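You operate a simulated robot arm through the tools that you are given. There is no shell and no other tool.

The job below is to be done with a simulated robot arm. You get a single attempt, and the scene is never put back.

JOB
Clamp the film case in its cradle and rub the sticker residue off with remover.
Fine: blue pad, back in its spot; slide the stop back when done. Set down upright: blue pad. Where these are worked on the way, their far stop is far enough and under half their travel is too little: sliding stop. What is to be rubbed or washed off counts as gone when no trace of it is left.
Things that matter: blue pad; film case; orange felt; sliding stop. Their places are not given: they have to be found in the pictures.

Only the result counts: the job must be done as asked and must still hold three seconds after the hand-in. Knocking over, shifting, dropping, spilling or breaking anything else fails it.

ROBOT AND FRAMES
A 7-joint arm with a two-finger parallel gripper, fixed in place. Base frame: the origin is on the floor under the middle of its stand, x ahead of it, y to its left, z up; the work surface is at about z = 0.92. Readings come in m, rad, newtons and seconds.
It reaches about 1.479 m from its shoulder. Its first joint turns from -2.897 to 2.897 rad. Payload 4.4 kg.
Tool frame: the origin (TCP) lies between the finger pads and is the grasp point; the fingertips stand 0.023 m ahead of it; z points along the fingers, y is the line along which they close. The gripper opens to 0.094 m. The fingers are 0.038 m wide and 0.01 m thick; the gripper's body (0.054 by 0.096 m) begins 0.039 m behind the TCP.
Orientation is that of the tool frame in the base frame, as a unit quaternion [x, y, z, w]. With the fingers straight down and closing along the base's y, the tool's x points along the base's -x, its y along +y and its z along -z.

CONTROLS
- The arm moves only by the tool servo_tool. Its argument "commands" is a list of rows, each a list of 3 entries, a list of its own where there are three numbers: the shift along the tool's x, y, z in m, then the turn, a rotation vector about the tool's x, y, z in rad, then the gripper command, from -1 (shut) to 1 (fully open), values between in proportion. In form: [[[tx, ty, tz], [wx, wy, wz], grip], ...]. A call has 1 to 20 rows; each row shifts and turns the commanded pose from where the row before left it, along the tool's axes as they then stand. Rows are played at 5 a second. More than 0.05 m and 0.15 rad between two rows, or a gripper value outside its range, and nothing of the call is played. A pose out of reach is approached as far as the arm can. The call stops where the force on the tool passes 70 N (or 10 N more than at its start, if that is more) or the arm is blocked; 0.2 s more then pass. The fingers move at their own pace (about 0.072 m/s each) and stop on an object; they squeeze with about 39 N. The grip force told is the motor's: it shows also when the fingers shut on nothing. Time passes only in rows, and 0.2 s behind the last, so rows that do not move let the fingers close. It gives the time, the measured TCP pose, the force on the tool (base axes), the opening and the grip force at its end, in the units of the frame above (readings bear some noise), with the torque about the TCP (base axes, N m) and any sound that the robot's microphone picked up, and new pictures: "views" is both (left out), scene, wrist or none.
- Cameras (640 x 400 px; columns grow to the right, rows downward): "scene" is fixed at [0.3972, 0.6407, 1.5604]; the picture's right is [-0.74, -0.67, 0.00], its down [-0.36, 0.39, -0.85] and it looks along [0.57, -0.63, -0.53] (base axes); focal length 364 px, centre (320, 200). "wrist" rides on the gripper at [0.086, 0.016, -0.074] in the tool frame; the picture's right is [-0.18, 0.98, 0.00], its down [-0.58, -0.11, -0.81] and it looks along [-0.79, -0.15, 0.59] (tool axes); focal length 243 px, centre (320, 200).
- measure_at(camera, pixels): there is no depth. For up to 12 entries [column, row, z] of the newest picture of that camera ("zoom" is the newest enlarged one), the place [x, y] in the base frame at which the ray of that pixel passes the height z, good to about 0.002 m, but the place of the scene camera against the robot may be out by one fixed shift of up to 0.025 m in any direction. No time passes.
- zoom(camera, box): a new picture of the part [left, top, right, bottom] of that camera's present view, enlarged. No time passes.
- job_done(): hands the job in; it is judged then, once.

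Leave the gripper open and the arm clear of the work at the hand-in unless told otherwise.

The tools are called after "Request:" as name(argument=value, ...) on one line, values as JSON. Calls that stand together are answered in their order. servo_tool: Moves the arm, as the interface text tells. Its arguments: {"type":"object","properties":{"commands":{"type":"array"},"views":{"type":"string","enum":["both","scene","wrist","none"]}},"required":["commands"]} The other tools are called the same way: measure_at (camera, pixels) gives the place at which the rays of pixels pass given heights; zoom (camera, box) takes an enlarged picture of a part of a camera's view; job_done () hands the job in.

At the start:

```text
time_s: 0.0
tcp_pos: [0.7485, 0.0724, 1.2515]
tcp_rot: [0.0, 1.0, 0.001, 0.0]
force: [0.6, -0.5, -0.6]
wrist_torque: [-0.01, 0.04, 0.02]
gripper_width: 0.0939
finger_force: 0.0
```

scene: 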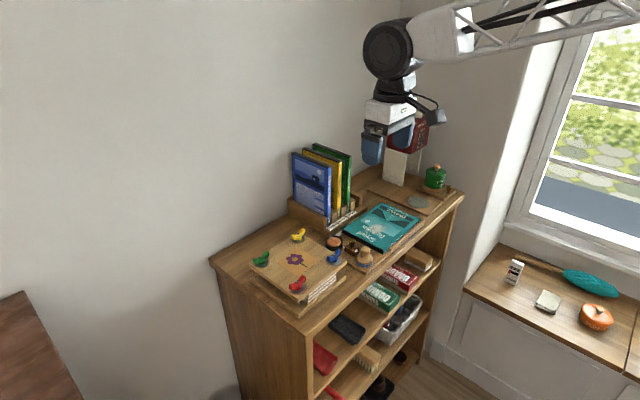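
wrist: 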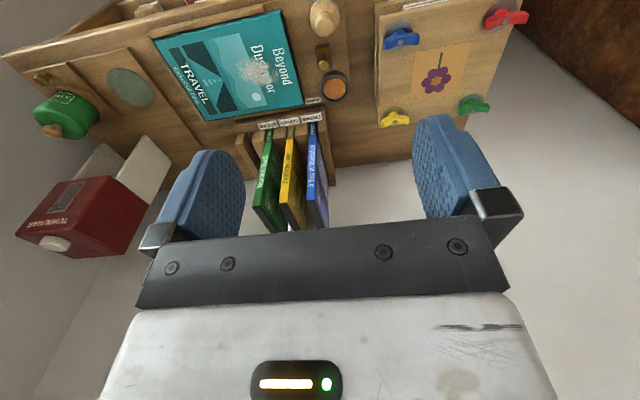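

I see a bookcase top with a teal film case (about scene 382,227), a green can, a red bottle, and several small parts. I'll enlarge the pictures to find the pad, felt and stop.

Request:
zoom(camera="scene", box=[310, 150, 470, 280])

Request:
zoom(camera="wrist", box=[140, 0, 380, 150])

Request:
zoom(camera="wrist", box=[0, 20, 200, 280])

```text
3.08 times, centred on (390, 215) of scene
```

zoom: 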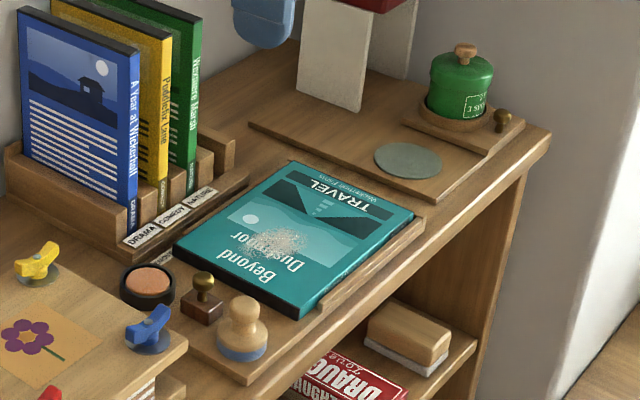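

```text
2.67 times, centred on (260, 75) of wrist
```

zoom: 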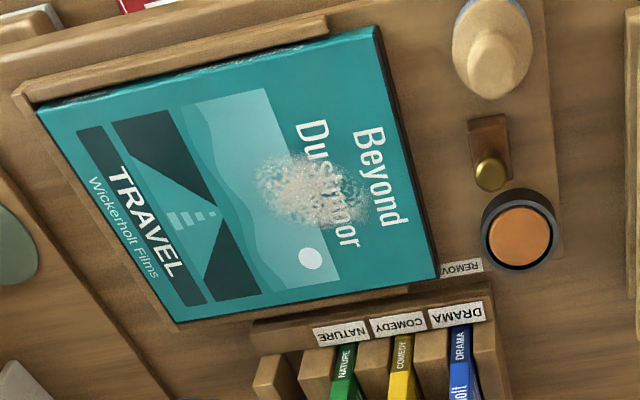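

```text
1.54 times, centred on (100, 150) of wrist
```

zoom: 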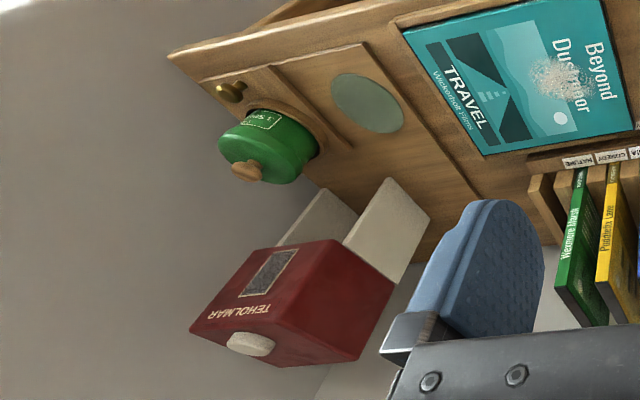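

The film case lies in a cradle with residue on its face. Beside it are a stop block with a brass knob, an orange felt in a dark dish labelled "REMOVER", and a wooden-handled pad with a blue base. There is a similar knob by the green can, probably a different thing. I'll measure rough places from the wrist camera.

Request:
measure_at(camera="wrist", pixels=[[325, 20, 0.92], [322, 50, 0.92], [324, 63, 0.94], [334, 87, 0.93], [153, 40, 0.93], [279, 10, 0.93], [303, 104, 0.93], [208, 121, 0.93], [257, 72, 0.93], [40, 80, 0.93], [130, 88, 0.92]])

Request:
measure_at(camera="scene", pixels=[[364, 264, 0.92], [352, 250, 0.92], [334, 243, 0.93], [345, 244, 0.95], [366, 247, 0.97], [385, 230, 0.93], [390, 203, 0.93], [421, 220, 0.93], [383, 252, 0.93], [345, 230, 0.93]])

```text
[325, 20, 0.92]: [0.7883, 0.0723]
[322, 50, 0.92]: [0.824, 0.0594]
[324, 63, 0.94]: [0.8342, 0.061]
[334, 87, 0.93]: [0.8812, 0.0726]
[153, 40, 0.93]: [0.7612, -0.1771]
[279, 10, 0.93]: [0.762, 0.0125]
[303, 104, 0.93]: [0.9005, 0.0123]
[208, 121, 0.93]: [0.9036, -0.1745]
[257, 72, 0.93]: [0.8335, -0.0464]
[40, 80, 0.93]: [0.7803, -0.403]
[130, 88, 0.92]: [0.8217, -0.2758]
```

```text
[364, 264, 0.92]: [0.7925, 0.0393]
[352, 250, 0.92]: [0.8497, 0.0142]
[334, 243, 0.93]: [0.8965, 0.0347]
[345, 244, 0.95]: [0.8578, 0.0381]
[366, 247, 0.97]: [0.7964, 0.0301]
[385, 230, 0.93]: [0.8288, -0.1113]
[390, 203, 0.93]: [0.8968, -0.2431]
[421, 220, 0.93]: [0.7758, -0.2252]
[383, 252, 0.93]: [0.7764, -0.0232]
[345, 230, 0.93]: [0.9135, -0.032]
```

Next I'll back the arm off and lower it to get a closer view of the stop, dish and pad.

Request:
servo_tool(commands=[[[0.04, 0.008, 0.02], [0, 0, 0], 1], [[0.04, 0.008, 0.02], [0, 0, 0], 1], [[0.04, 0.008, 0.02], [0, 0, 0], 1], [[0.04, 0.008, 0.02], [0, 0, 0], 1], [[0, 0, 0], [0, 0, 0], 1]], views="both")

```text
time_s: 1.2
tcp_pos: [0.5882, 0.103, 1.1719]
tcp_rot: [0.001, 1.0, 0.0, 0.0]
force: [0.5, 0.8, 0.1]
wrist_torque: [-0.04, -0.02, 0.02]
gripper_width: 0.0941
finger_force: 0.1
```

scene: 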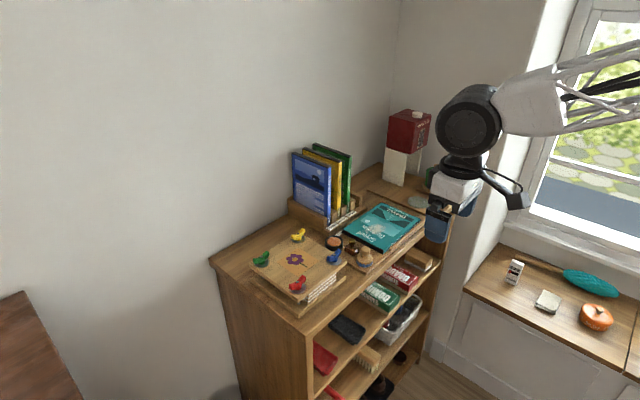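
wrist: 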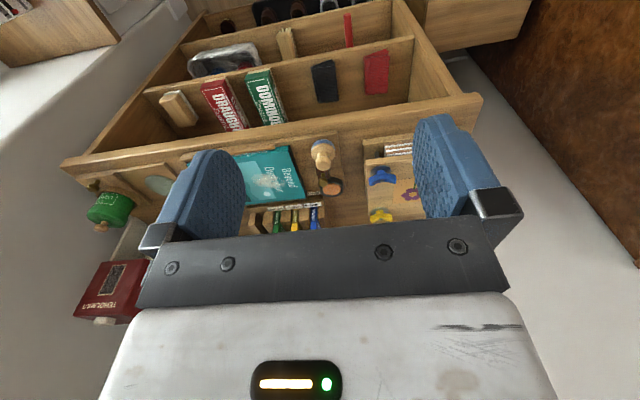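

The wrist camera hangs upside-down relative to the scene (near things are at the top). I'll move in to about x=0.70, z=1.09 for a close look at the stop, dish and pad.

Request:
servo_tool(commands=[[[-0.03, 0.0, 0.02], [0, 0, 0], 1], [[-0.03, 0.0, 0.02], [0, 0, 0], 1], [[-0.03, 0.0, 0.02], [0, 0, 0], 1], [[-0.02, 0.0, 0.02], [0, 0, 0], 1], [[0, 0, 0], [0, 0, 0], 1]], views="wrist")

```text
time_s: 2.4
tcp_pos: [0.6992, 0.1025, 1.0925]
tcp_rot: [0.0, 1.0, 0.0, 0.0]
force: [0.2, 0.4, -0.9]
wrist_torque: [0.01, -0.01, -0.01]
gripper_width: 0.094
finger_force: 0.0
```

wrist: 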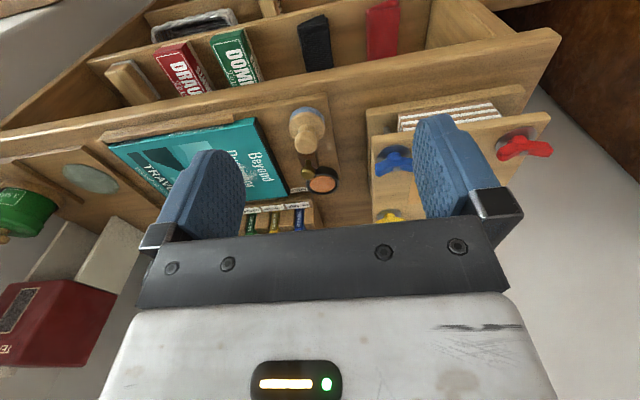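

Request:
zoom(camera="wrist", box=[230, 90, 390, 220])

Request:
measure_at(camera="wrist", pixels=[[308, 130, 0.97], [308, 120, 0.92], [310, 168, 0.94], [322, 180, 0.93], [300, 190, 0.925]])

```text
3.08 times, centred on (310, 155) of wrist
```

zoom: 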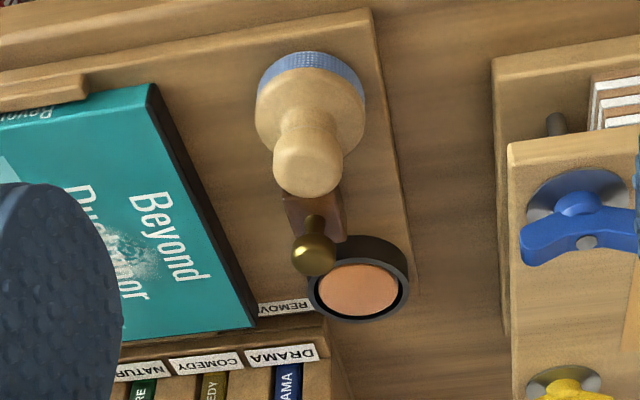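

```text
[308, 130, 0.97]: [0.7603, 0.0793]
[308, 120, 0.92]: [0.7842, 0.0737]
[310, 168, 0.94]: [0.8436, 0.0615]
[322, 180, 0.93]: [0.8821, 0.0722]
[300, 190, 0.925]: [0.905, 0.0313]
```

The stop and dish partly hide behind the pad from this angle. I'll lift a bit and tilt the hand about its y so that the camera looks more straight down.

Request:
servo_tool(commands=[[[-0.025, -0.02, -0.03], [0, 0, 0], 1], [[-0.025, -0.02, -0.03], [0, 0, 0], 1], [[0, 0, 0], [0, 0.13, 0], 1], [[0, 0, 0], [0, 0.13, 0], 1], [[0, 0, 0], [0, 0.13, 0], 1], [[0, 0, 0], [0, 0.13, 0], 1], [[0, 0, 0], [0, 0, 0], 1]], views="both")

```text
time_s: 4.0
tcp_pos: [0.7489, 0.0636, 1.1506]
tcp_rot: [-0.001, 0.966, 0.0, -0.258]
force: [0.0, 0.1, -0.3]
wrist_torque: [0.02, 0.0, -0.02]
gripper_width: 0.0938
finger_force: 0.2
```

scene: 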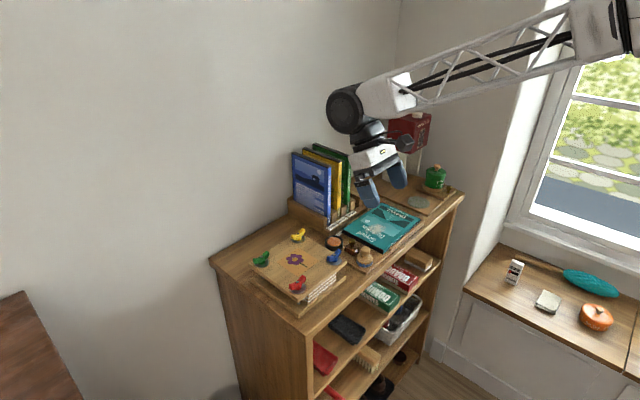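
wrist: 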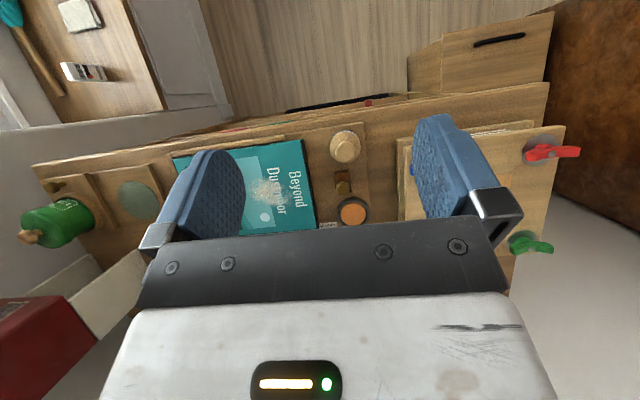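

Request:
zoom(camera="wrist", box=[240, 110, 400, 240])

Request:
measure_at(camera="wrist", pixels=[[346, 140, 0.97], [345, 152, 0.92], [343, 186, 0.94], [342, 176, 0.93], [353, 211, 0.93], [302, 140, 0.93], [317, 228, 0.93], [367, 122, 0.92], [381, 222, 0.92], [270, 190, 0.93]])

```text
3.08 times, centred on (320, 175) of wrist
```

zoom: 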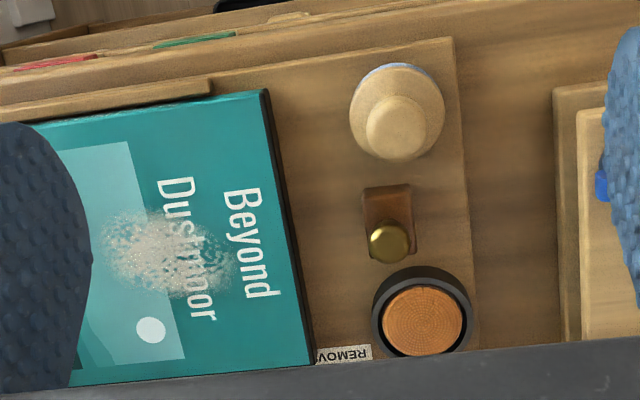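

```text
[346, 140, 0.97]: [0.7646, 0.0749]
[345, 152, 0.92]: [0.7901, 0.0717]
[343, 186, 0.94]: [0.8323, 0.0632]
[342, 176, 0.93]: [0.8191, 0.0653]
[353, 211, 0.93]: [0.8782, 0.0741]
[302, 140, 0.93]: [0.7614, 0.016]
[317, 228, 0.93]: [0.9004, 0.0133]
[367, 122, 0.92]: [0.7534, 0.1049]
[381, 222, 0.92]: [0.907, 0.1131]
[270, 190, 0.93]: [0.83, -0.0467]
```

I'll enlarge the scene view on the pad, stop and dish to judge their heights and shapes.

Request:
zoom(camera="scene", box=[320, 225, 392, 275])

Request:
zoom(camera="scene", box=[335, 190, 455, 265])

```text
8.00 times, centred on (356, 250) of scene
```

zoom: 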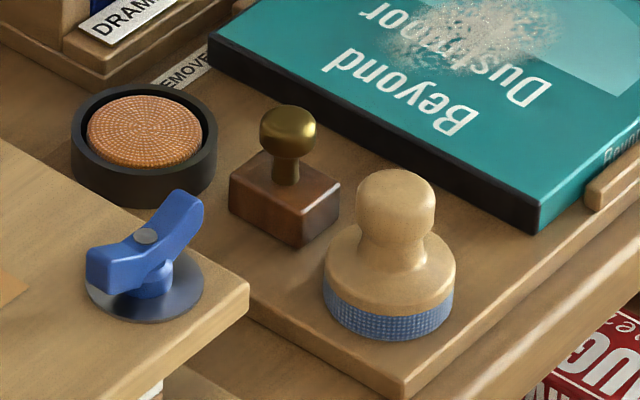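

```text
5.33 times, centred on (395, 228) of scene
```

zoom: 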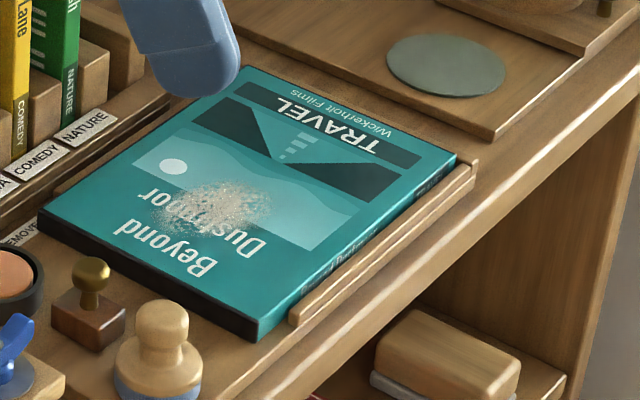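

The stop is a brown block with a brass knob (centre about 0.826, 0.064, 0.965). The pad is next to it at about (0.779, 0.072), and the felt dish is at about (0.873, 0.0745). The cradle board top is roughly z=0.93. I'll turn the hand vertical again and hover over the knob at z≈1.04.

Request:
servo_tool(commands=[[[0, 0, 0], [0, -0.13, 0], 1], [[0, 0, 0], [0, -0.13, 0], 1], [[0, 0, 0], [0, -0.13, 0], 1], [[0, 0, 0], [0, -0.13, 0], 1], [[-0.04, 0, 0.01], [0, 0, 0], 1], [[-0.037, 0, 0.01], [0, 0, 0], 1], [[0, 0, 0.045], [0, 0, 0], 1], [[0, 0, 0.045], [0, 0, 0], 1], [[0, 0, 0], [0, 0, 0], 0.3], [[0, 0, 0], [0, 0, 0], 0.3]], views="both")

```text
time_s: 6.2
tcp_pos: [0.8257, 0.0651, 1.0411]
tcp_rot: [0.0, 1.0, 0.0, 0.0]
force: [-0.2, 1.0, 0.0]
wrist_torque: [0.01, 0.03, -0.02]
gripper_width: 0.0611
finger_force: 0.0
```

scene: 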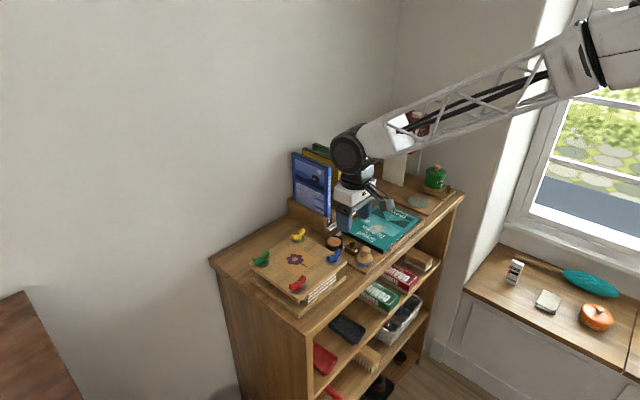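
wrist: 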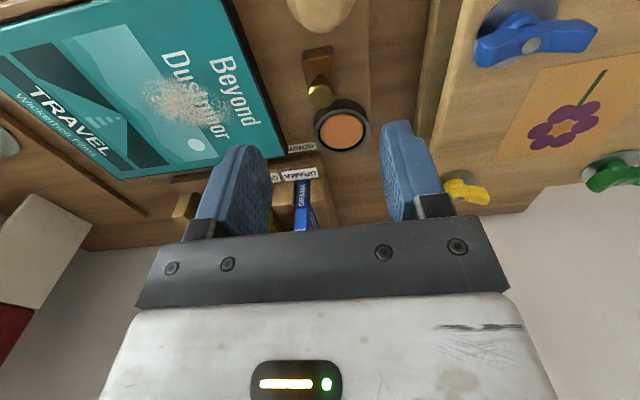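

Request:
zoom(camera="wrist", box=[260, 0, 420, 100])

Request:
zoom(camera="scene", box=[300, 150, 420, 280])

Request:
zoom(camera="wrist", box=[260, 90, 400, 240])

Request:
measure_at(camera="wrist", pixels=[[320, 95, 0.965], [343, 130, 0.948], [305, 44, 0.944], [333, 44, 0.944], [307, 80, 0.944], [275, 150, 0.944], [228, 0, 0.944], [304, 180, 0.945], [530, 45, 0.97]])

```text
4.00 times, centred on (340, 50) of wrist
```

zoom: 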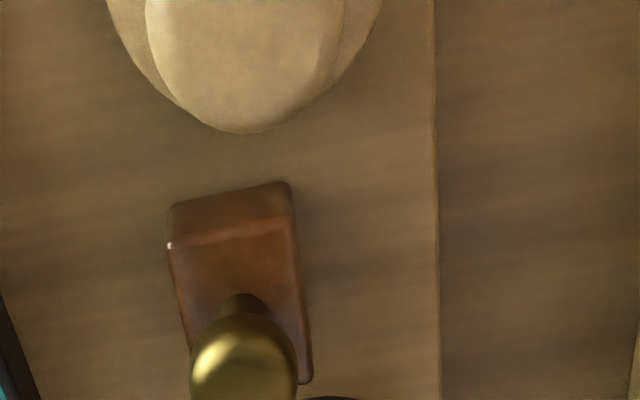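

```text
3.08 times, centred on (360, 215) of scene
```

zoom: 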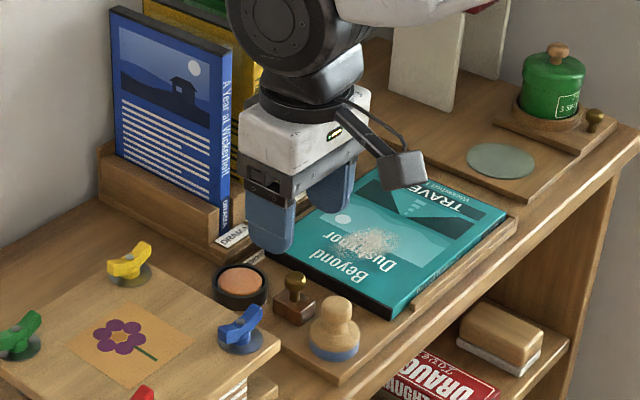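

```text
2.67 times, centred on (330, 165) of wrist
```

zoom: 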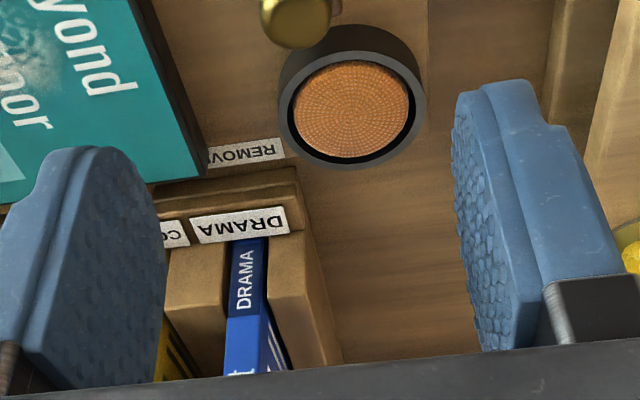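

```text
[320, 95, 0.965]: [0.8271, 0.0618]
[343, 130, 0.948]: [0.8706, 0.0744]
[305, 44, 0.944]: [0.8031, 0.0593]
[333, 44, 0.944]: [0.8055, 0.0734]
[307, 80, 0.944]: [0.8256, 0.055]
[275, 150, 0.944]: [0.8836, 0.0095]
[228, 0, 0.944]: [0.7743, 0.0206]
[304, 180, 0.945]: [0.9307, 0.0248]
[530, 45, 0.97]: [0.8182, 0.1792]
```

The knob centre reads about (0.827, 0.063, 0.965), right below the hand. The fingers are 6 cm open with room on both sides. I'll lower so the fingertips straddle the knob at about z=0.953, then close on it.

Request:
servo_tool(commands=[[[-0.001, -0.001, 0.03], [0, 0, 0], 0.3], [[0, 0, 0.025], [0, 0, 0], 0.3], [[0, 0, 0.01], [0, 0, 0], 0.3], [[0, 0, 0], [0, 0, 0], 0.3]], views="both")

```text
time_s: 7.2
tcp_pos: [0.8287, 0.064, 0.9757]
tcp_rot: [0.0, 1.0, -0.001, 0.0]
force: [0.1, -0.1, -0.7]
wrist_torque: [0.01, -0.01, -0.03]
gripper_width: 0.0611
finger_force: 0.1
```

scene: 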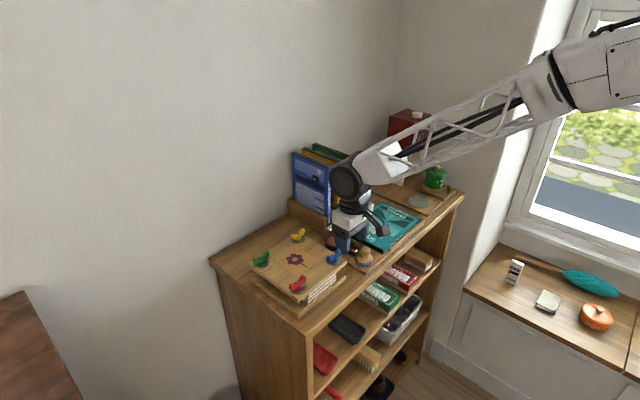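
wrist: 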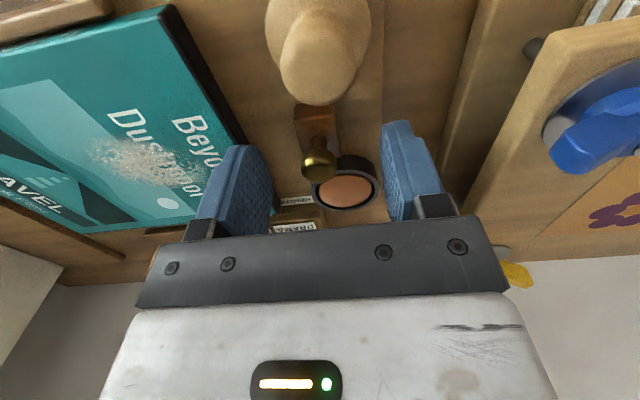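

The knob at (320,163) sits centred between the fingers. I'll close on it.

Request:
servo_tool(commands=[[[0, 0, 0], [0, 0, 0], -1], [[0, 0, 0], [0, 0, 0], -1], [[0, 0, 0], [0, 0, 0], -1]], views="wrist")

```text
time_s: 8.0
tcp_pos: [0.8275, 0.0637, 0.9752]
tcp_rot: [0.0, 1.0, 0.0, 0.0]
force: [1.2, -3.5, -0.7]
wrist_torque: [-0.05, -0.04, 0.01]
gripper_width: 0.0165
finger_force: 45.3
```

wrist: 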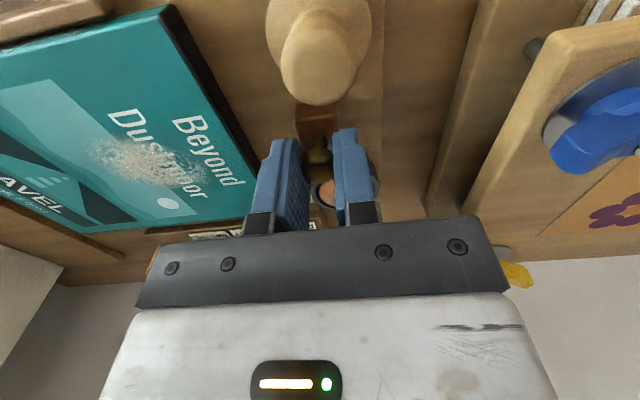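

I have the knob (0.0165 m wide). Now I slide it toward the case along -y in small steps.

Request:
servo_tool(commands=[[[0, -0.006, 0], [0, 0, 0], -1], [[0, -0.006, 0], [0, 0, 0], -1], [[0, -0.006, 0], [0, 0, 0], -1], [[0, 0, 0], [0, 0, 0], -1]], views="both")

```text
time_s: 9.0
tcp_pos: [0.8269, 0.0461, 0.9748]
tcp_rot: [0.0, 1.0, 0.0, -0.002]
force: [10.6, -0.1, -26.3]
wrist_torque: [0.05, -0.19, 0.04]
gripper_width: 0.0167
finger_force: 45.6
```

scene: 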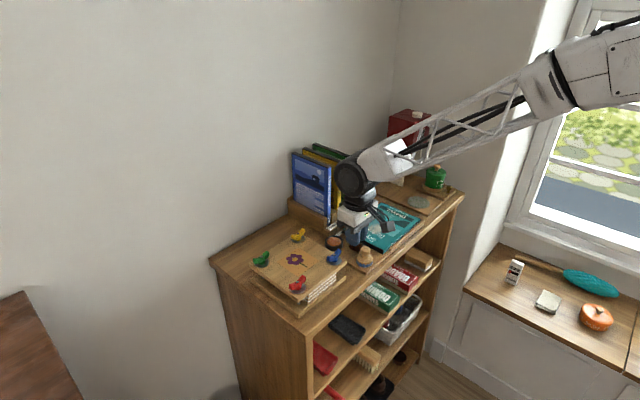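
wrist: 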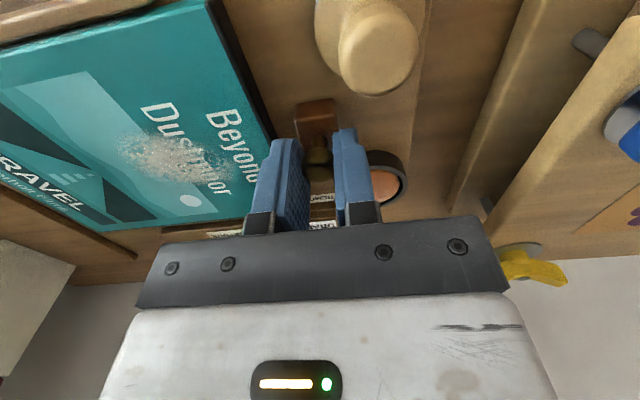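

The stop moves with the hand (y now 0.046). A downward pull of 26 N has built up, so I'll ease the command down slightly while sliding on.

Request:
servo_tool(commands=[[[-0.0003, -0.005, 0.0007], [0, 0, 0], -1], [[0, -0.005, 0], [0, 0, 0], -1], [[0, 0, 0], [0, 0, 0], -1]], views="wrist")

```text
time_s: 9.8
tcp_pos: [0.8273, 0.0362, 0.9752]
tcp_rot: [0.0, 1.0, 0.0, 0.0]
force: [-11.1, -0.2, -31.5]
wrist_torque: [0.0, 0.18, 0.03]
gripper_width: 0.0164
finger_force: 45.3
```

wrist: 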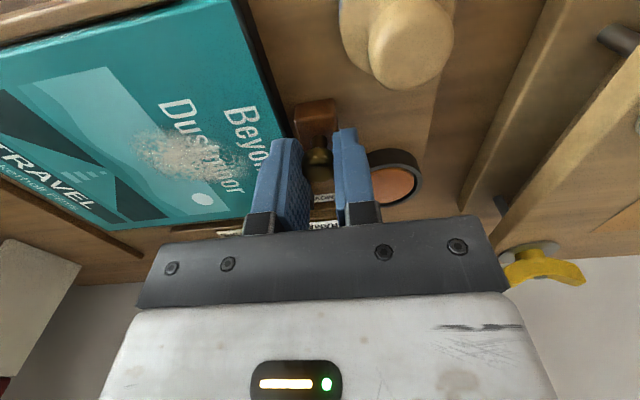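

Request:
servo_tool(commands=[[[0, 0, 0.001], [0, 0, 0], -1], [[0, 0, 0], [0, 0, 0], -1]], views="none")

```text
time_s: 10.4
tcp_pos: [0.8271, 0.0351, 0.9724]
tcp_rot: [0.0, 1.0, 0.0, 0.0]
force: [-28.1, -0.8, -20.1]
wrist_torque: [0.02, 0.44, -0.01]
gripper_width: 0.0165
finger_force: 45.0
```

Request:
servo_tool(commands=[[[0.0006, -0.004, 0.0005], [0, 0, 0], -1], [[0, -0.004, 0], [0, 0, 0], -1], [[0, 0, 0], [0, 0, 0], -1]], views="wrist")

```text
time_s: 11.2
tcp_pos: [0.8269, 0.0293, 0.9763]
tcp_rot: [0.0, 1.0, 0.0, 0.001]
force: [-19.1, 31.0, -9.9]
wrist_torque: [0.39, 0.22, 0.02]
gripper_width: 0.0166
finger_force: 45.0
```

wrist: 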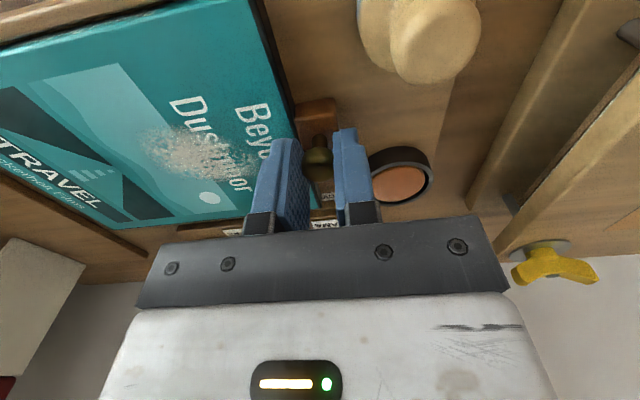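

There is now a +31 N push-back in y at y≈0.029, so the stop seems to be at an end. I'll look closely at whether the block touches the case.

Request:
zoom(camera="wrist", box=[230, 60, 390, 180])

Request:
zoom(camera="scene", box=[320, 215, 400, 275])

```text
3.33 times, centred on (310, 120) of wrist
```

zoom: 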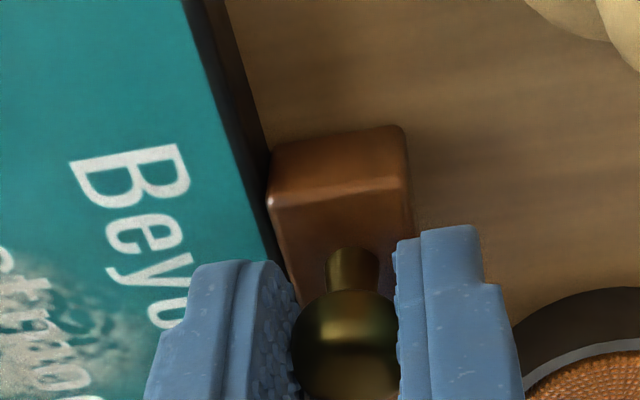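

```text
6.67 times, centred on (360, 245) of scene
```

zoom: 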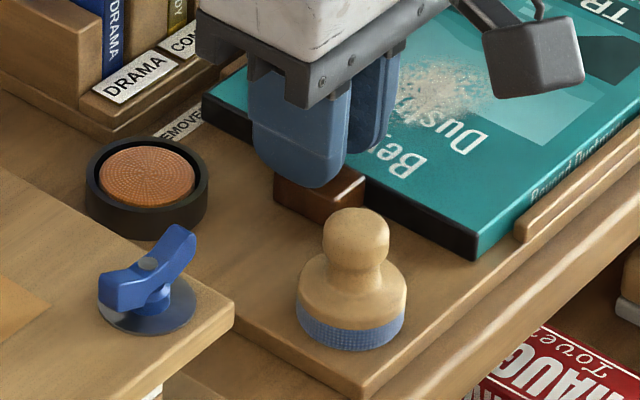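

The block's face meets the case's side and resists with 31 N, so the case is clamped. I'll open the fingers partly and rise straight up.

Request:
servo_tool(commands=[[[0, 0, 0], [0, 0, 0], 0.2], [[0, 0, 0], [0, 0, 0], 0.2], [[0, 0, -0.02], [0, 0, 0], 0.2], [[0, 0, -0.04], [0, 0, 0], 0.2], [[0, 0, -0.03], [0, 0, 0], 0.2], [[0, 0, 0], [0, 0, 0], 0.2]], views="both")

```text
time_s: 12.6
tcp_pos: [0.827, 0.0272, 1.0629]
tcp_rot: [0.001, 1.0, 0.0, 0.0]
force: [-0.2, -0.2, 0.1]
wrist_torque: [0.0, 0.0, 0.02]
gripper_width: 0.0567
finger_force: 0.0
```

scene: 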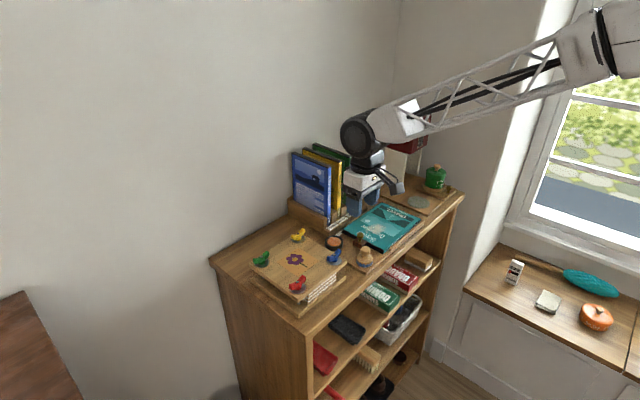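
wrist: 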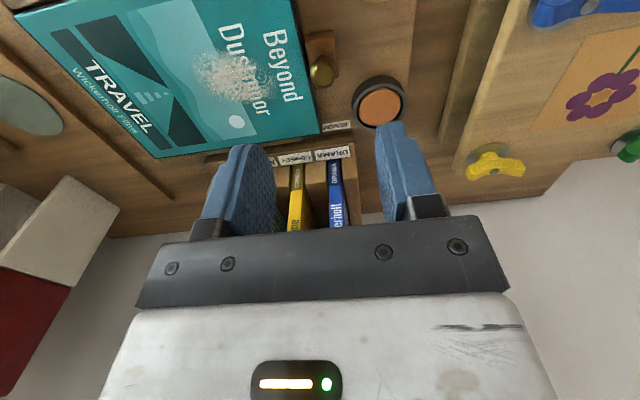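

Request:
zoom(camera="wrist", box=[240, 0, 420, 130])

Request:
zoom(camera="scene", box=[325, 205, 425, 275])

Request:
measure_at(camera="wrist", pixels=[[321, 72, 0.965], [379, 106, 0.948], [230, 75, 0.944], [318, 132, 0.944], [152, 158, 0.944], [296, 10, 0.944], [195, 55, 0.944], [265, 85, 0.944], [220, 100, 0.944]])

```text
3.08 times, centred on (330, 65) of wrist
```

zoom: 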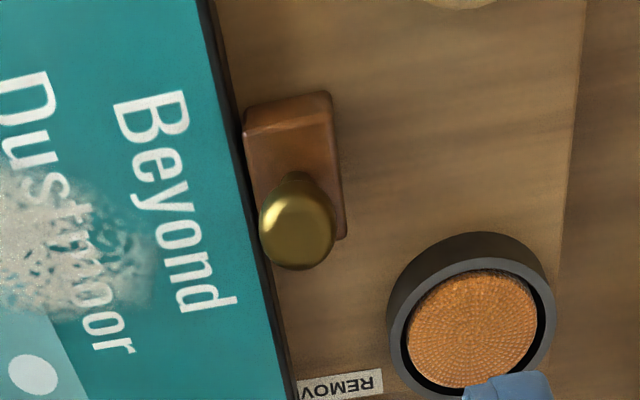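

```text
5.71 times, centred on (375, 240) of scene
```

zoom: 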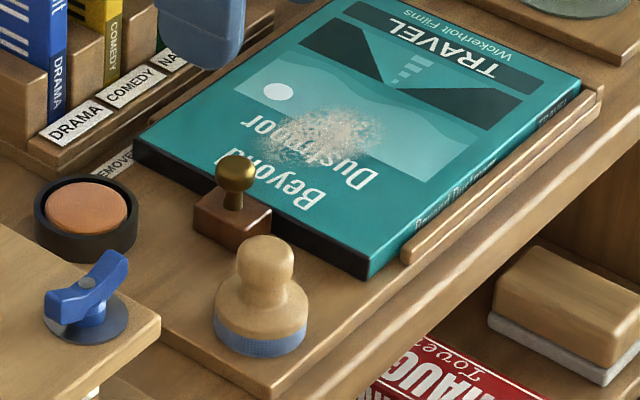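

```text
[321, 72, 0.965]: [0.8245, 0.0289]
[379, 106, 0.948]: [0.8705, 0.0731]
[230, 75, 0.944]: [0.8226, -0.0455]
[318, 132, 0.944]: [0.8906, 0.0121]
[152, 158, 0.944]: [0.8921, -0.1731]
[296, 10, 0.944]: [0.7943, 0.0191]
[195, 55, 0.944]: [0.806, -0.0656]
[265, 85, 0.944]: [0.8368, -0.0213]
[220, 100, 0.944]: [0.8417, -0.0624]
```

The stop is snug against the case. Next I move over the pad (about 0.779, 0.072) to refine its place.

Request:
servo_tool(commands=[[[0.024, 0.0225, 0], [0, 0, 0], 0.2], [[0.024, 0.0225, 0], [0, 0, 0], 0.2], [[0, 0, 0], [0, 0, 0], 0.2]], views="wrist")

```text
time_s: 13.4
tcp_pos: [0.7773, 0.0741, 1.0647]
tcp_rot: [0.0, 1.0, 0.0, 0.001]
force: [0.6, -0.5, 0.5]
wrist_torque: [0.0, -0.02, 0.0]
gripper_width: 0.0564
finger_force: 0.1
```

wrist: 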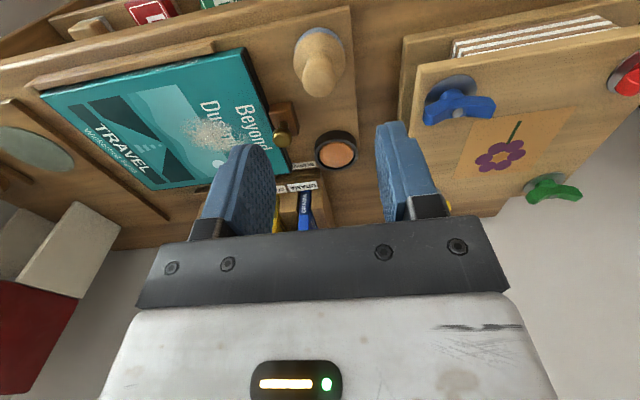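

Request:
zoom(camera="wrist", box=[270, 10, 370, 110])

Request:
measure_at(camera="wrist", pixels=[[320, 78, 0.975], [320, 78, 0.97], [319, 57, 0.945], [320, 50, 0.93], [337, 151, 0.948], [281, 138, 0.965]])

```text
4.00 times, centred on (320, 60) of wrist
```

zoom: 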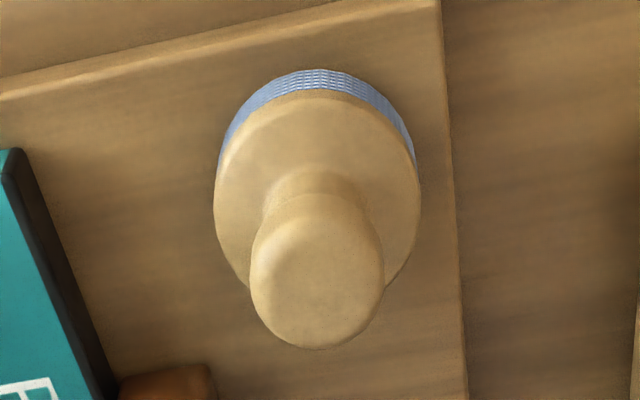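

```text
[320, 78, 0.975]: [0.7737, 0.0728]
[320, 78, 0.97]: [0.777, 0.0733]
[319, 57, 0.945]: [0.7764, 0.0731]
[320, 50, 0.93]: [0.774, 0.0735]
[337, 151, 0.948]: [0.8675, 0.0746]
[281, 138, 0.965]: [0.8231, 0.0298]
```

The pad's centre reads about (0.7755, 0.073), and the bulb top is near z=0.974. Before lowering I'll check the clearance to the framed board with the blue wing nut.

Request:
measure_at(camera="wrist", pixels=[[416, 68, 0.98], [416, 68, 0.96], [403, 40, 0.93], [425, 108, 0.99], [408, 130, 0.98], [350, 8, 0.93], [357, 130, 0.93]])

Request:
zoom(camera="scene", box=[230, 215, 380, 320])

```text
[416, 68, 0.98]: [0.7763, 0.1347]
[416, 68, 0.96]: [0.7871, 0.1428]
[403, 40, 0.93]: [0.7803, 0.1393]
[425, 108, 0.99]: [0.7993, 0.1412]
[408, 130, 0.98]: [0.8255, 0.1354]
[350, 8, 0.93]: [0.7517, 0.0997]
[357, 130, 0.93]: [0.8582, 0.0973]
```

```text
3.81 times, centred on (305, 268) of scene
```

zoom: 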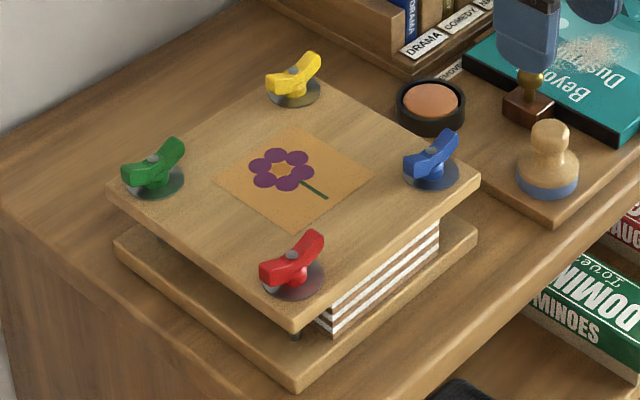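

The flower press edge is at y≈0.135, and the hand will reach to y≈0.121, so there is room. I'll lower onto the pad's bulb to TCP z≈0.976.

Request:
servo_tool(commands=[[[0.0015, -0.0005, 0.03], [0, 0, 0], 0.2], [[0, 0, 0.03], [0, 0, 0], 0.2], [[0, 0, 0.018], [0, 0, 0], 0.2], [[0, 0, 0.01], [0, 0, 0], 0.2], [[0, 0, 0], [0, 0, 0], 0.2]], views="both")

```text
time_s: 14.6
tcp_pos: [0.7768, 0.0729, 0.9759]
tcp_rot: [0.0, 1.0, 0.0, 0.0]
force: [-0.1, 0.0, 0.0]
wrist_torque: [0.0, 0.02, -0.02]
gripper_width: 0.0566
finger_force: 0.1
```

scene: 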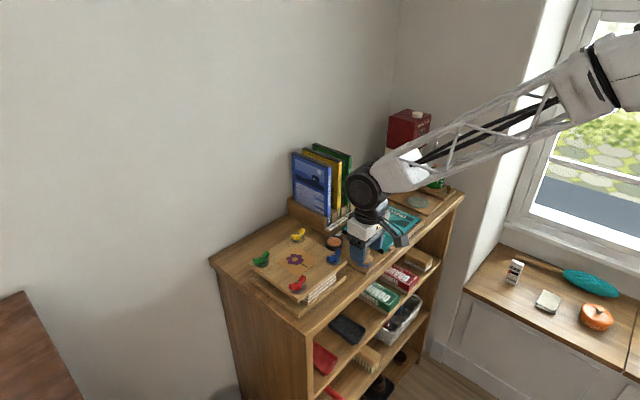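
wrist: 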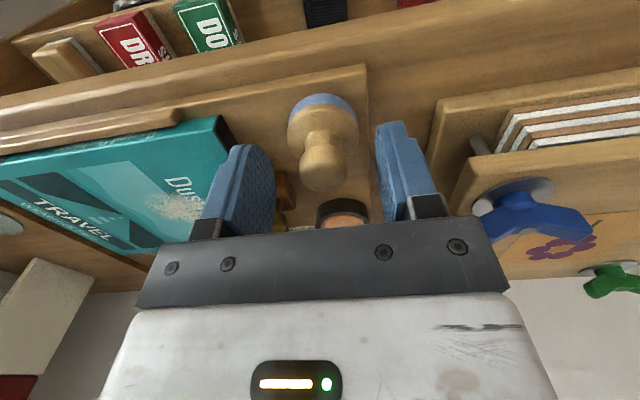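

Request:
zoom(camera="wrist", box=[220, 80, 440, 240])

Request:
zoom(camera="scene", box=[325, 205, 415, 275])

Request:
measure_at(camera="wrist", pixels=[[324, 173, 0.974], [323, 125, 0.945]])

```text
2.50 times, centred on (330, 160) of wrist
```

zoom: 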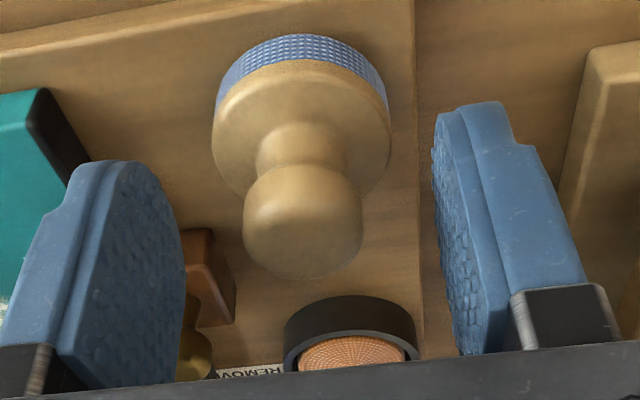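

```text
5.71 times, centred on (370, 240) of scene
```

zoom: 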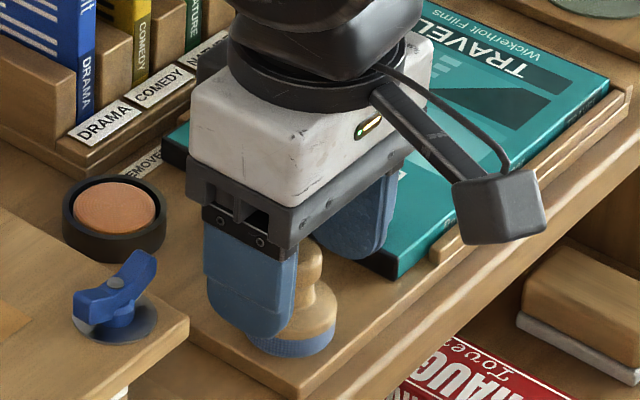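

```text
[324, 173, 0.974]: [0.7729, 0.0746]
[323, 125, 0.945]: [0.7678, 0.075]
```

The bulb sits at about column 323, i.e. 1.5 mm to +y. I'll correct that and close the fingers.

Request:
servo_tool(commands=[[[0, 0.0015, 0], [0, 0, 0], 0.2], [[0, 0, 0], [0, 0, 0], -0.2], [[0, 0, 0], [0, 0, 0], -0.6], [[0, 0, 0], [0, 0, 0], -1], [[0, 0, 0], [0, 0, 0], -1], [[0, 0, 0], [0, 0, 0], -1]], views="wrist")

```text
time_s: 16.0
tcp_pos: [0.7764, 0.0725, 0.9765]
tcp_rot: [0.0, 1.0, 0.0, 0.0]
force: [0.2, 0.2, -1.0]
wrist_torque: [0.01, -0.03, 0.01]
gripper_width: 0.0211
finger_force: 39.4
```

wrist: 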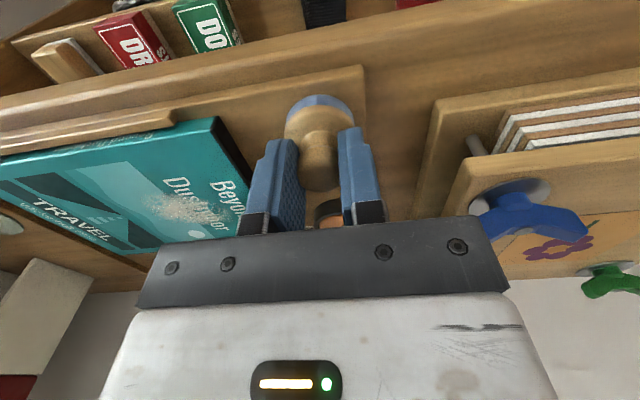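

The pad is gripped (0.021 m). I'll lift it 3.5 cm and look.

Request:
servo_tool(commands=[[[0, 0, -0.015], [0, 0, 0], -1], [[0, 0, -0.02], [0, 0, 0], -1], [[0, 0, 0], [0, 0, 0], -1]], views="both")

Request:
zoom(camera="scene", box=[325, 195, 415, 275])

Request:
zoom(camera="wrist", box=[220, 60, 440, 230])

```text
time_s: 16.8
tcp_pos: [0.7775, 0.0743, 1.0105]
tcp_rot: [-0.001, 1.0, 0.0, 0.0]
force: [0.4, 0.2, -0.5]
wrist_torque: [0.04, 0.01, 0.02]
gripper_width: 0.021
finger_force: 39.4
```

scene: 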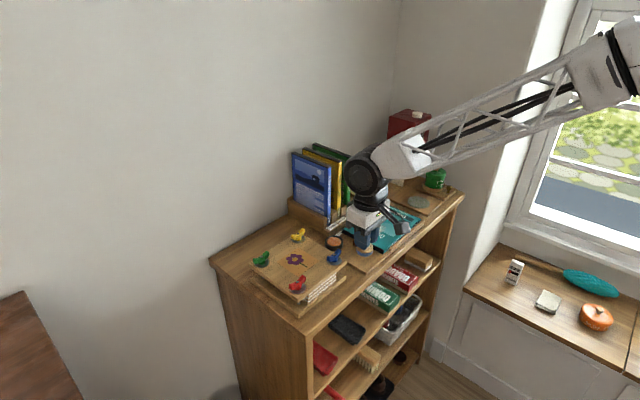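
wrist: 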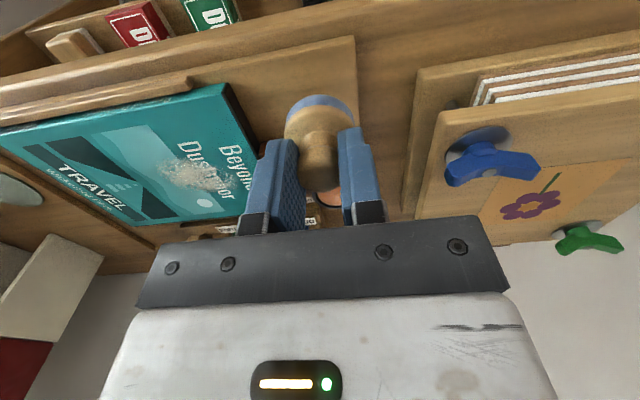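

```text
5.00 times, centred on (370, 235) of scene
```

zoom: 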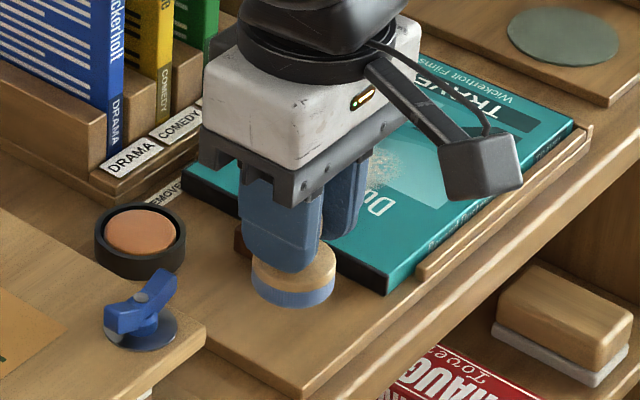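

```text
2.35 times, centred on (330, 145) of wrist
```

zoom: 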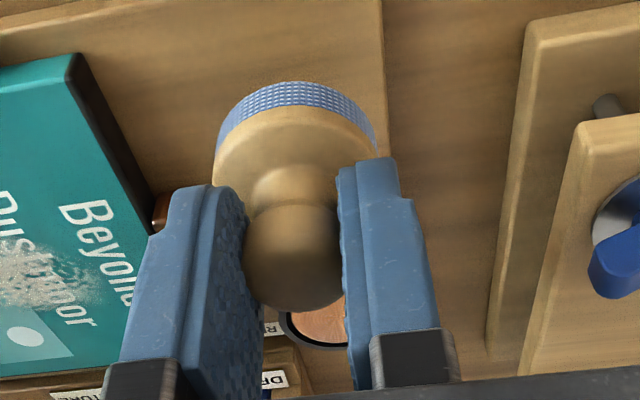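

The pad is up and level. I'll carry it +x by 9.3 cm to stand over the felt, then check.

Request:
servo_tool(commands=[[[-0.031, 0, -0.003], [0, 0, 0], -1], [[-0.031, 0, -0.003], [0, 0, 0], -1], [[-0.031, 0, 0], [0, 0, 0], -1], [[0, 0, 0], [0, 0, 0], -1]], views="both")

Request:
zoom(camera="scene", box=[305, 195, 395, 275])

Request:
zoom(camera="wrist", box=[220, 60, 440, 230])

```text
time_s: 17.8
tcp_pos: [0.8687, 0.0743, 1.0163]
tcp_rot: [0.0, 1.0, -0.001, 0.001]
force: [0.2, 0.2, 0.1]
wrist_torque: [0.04, 0.0, -0.04]
gripper_width: 0.0214
finger_force: 39.2
```

scene: 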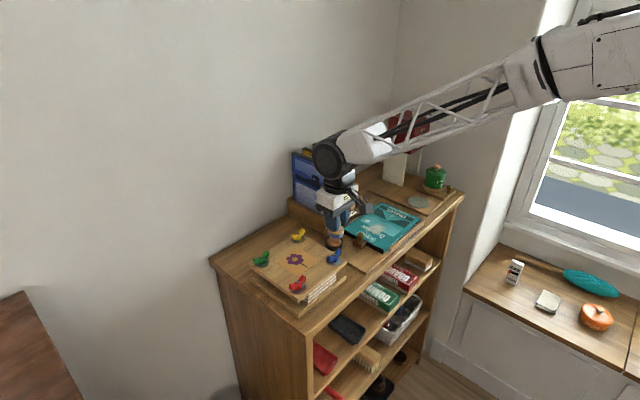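
wrist: 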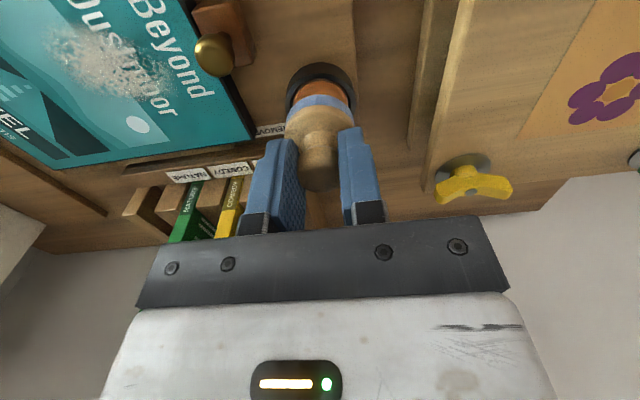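

```text
5.00 times, centred on (350, 235) of scene
```

zoom: 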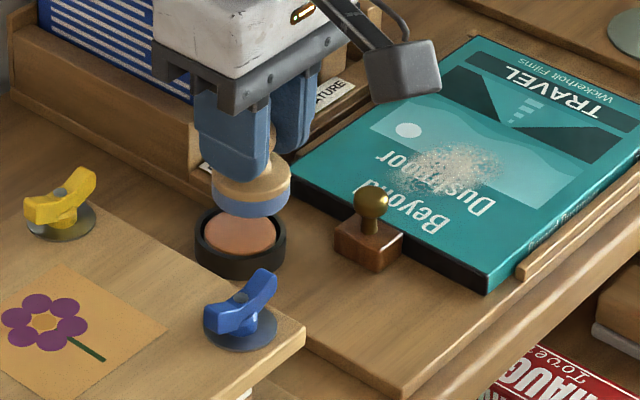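

```text
2.35 times, centred on (330, 145) of wrist
```

zoom: 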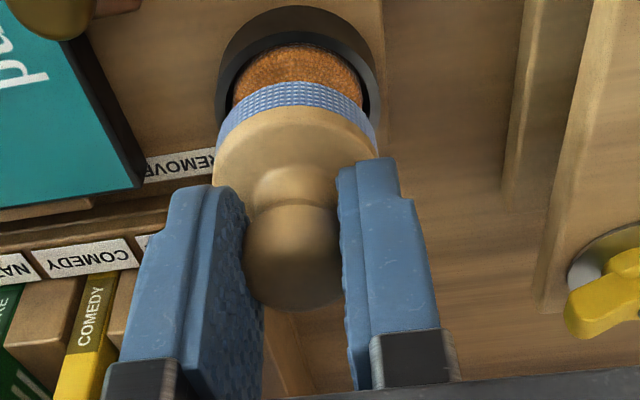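

The pad hangs over the felt, but the scene view suggests it may be a few mm short in +x. I'll measure the dish's near edge and rim.

Request:
measure_at(camera="wrist", pixels=[[319, 62, 0.93], [319, 76, 0.945], [319, 76, 0.95], [319, 80, 0.945], [285, 90, 0.95], [359, 90, 0.95]])

Request:
zoom(camera="wrist", box=[270, 50, 370, 130])

Request:
zoom(camera="scene", box=[315, 215, 365, 255])

```text
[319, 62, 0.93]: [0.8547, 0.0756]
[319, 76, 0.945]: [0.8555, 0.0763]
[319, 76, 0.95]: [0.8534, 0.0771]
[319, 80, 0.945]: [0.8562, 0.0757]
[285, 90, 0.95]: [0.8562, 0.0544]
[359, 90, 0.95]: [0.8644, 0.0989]
```

```text
5.00 times, centred on (320, 90) of wrist
```

zoom: 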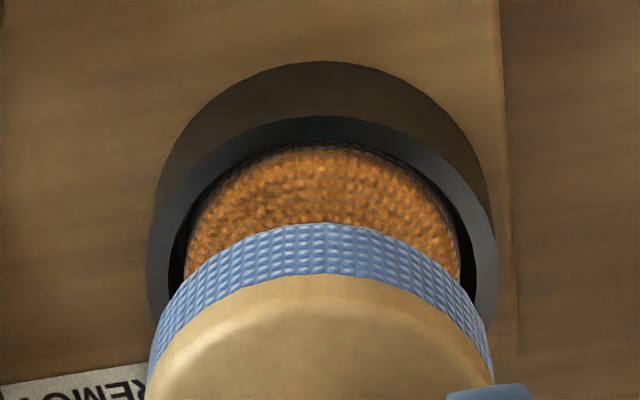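

```text
10.00 times, centred on (340, 235) of scene
```

zoom: 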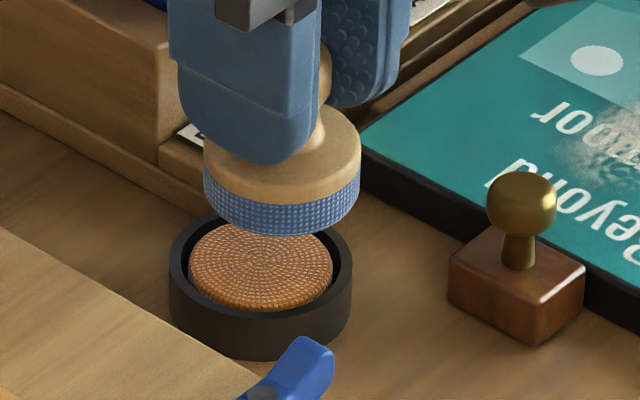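

The numbers agree: the dish centre is about 8 mm further in +x and 1 mm to -y, with its rim near z≈0.944. I'll shift by that and lower partway.

Request:
servo_tool(commands=[[[-0.0078, -0.0012, 0.0], [0, 0, 0], -1], [[0, 0, 0.014], [0, 0, 0], -1], [[0, 0, 0], [0, 0, 0], -1]], views="wrist")

Request:
zoom(camera="scene", box=[315, 215, 365, 255])

Request:
zoom(camera="wrist", box=[270, 60, 370, 140])

```text
time_s: 18.6
tcp_pos: [0.8763, 0.0728, 1.0022]
tcp_rot: [-0.001, 1.0, 0.0, 0.0]
force: [0.1, 0.1, -0.6]
wrist_torque: [-0.04, 0.0, -0.02]
gripper_width: 0.0211
finger_force: 38.5
```

wrist: 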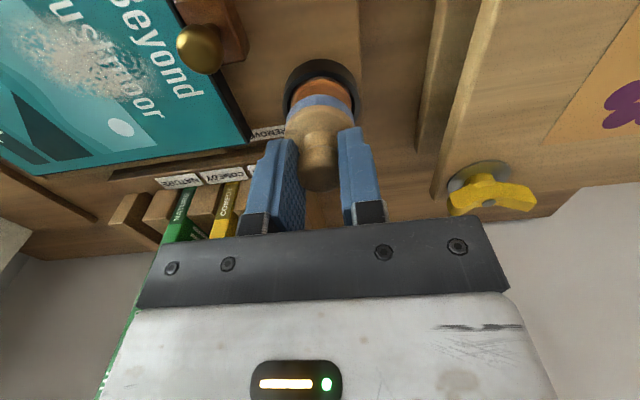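

```text
10.00 times, centred on (340, 235) of scene
```

zoom: 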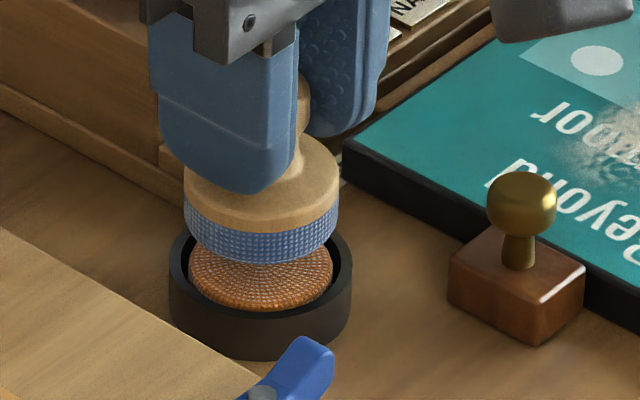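

```text
5.00 times, centred on (320, 100) of wrist
```

zoom: 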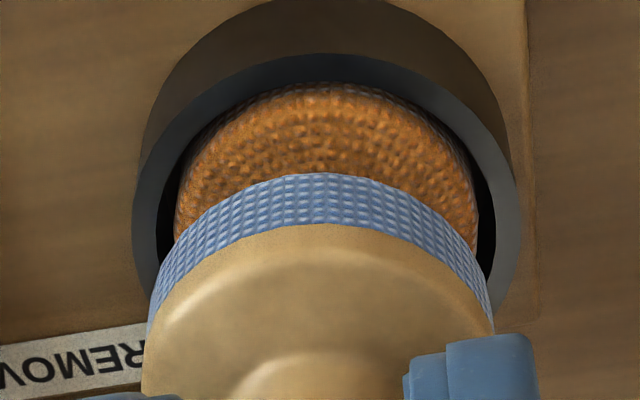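

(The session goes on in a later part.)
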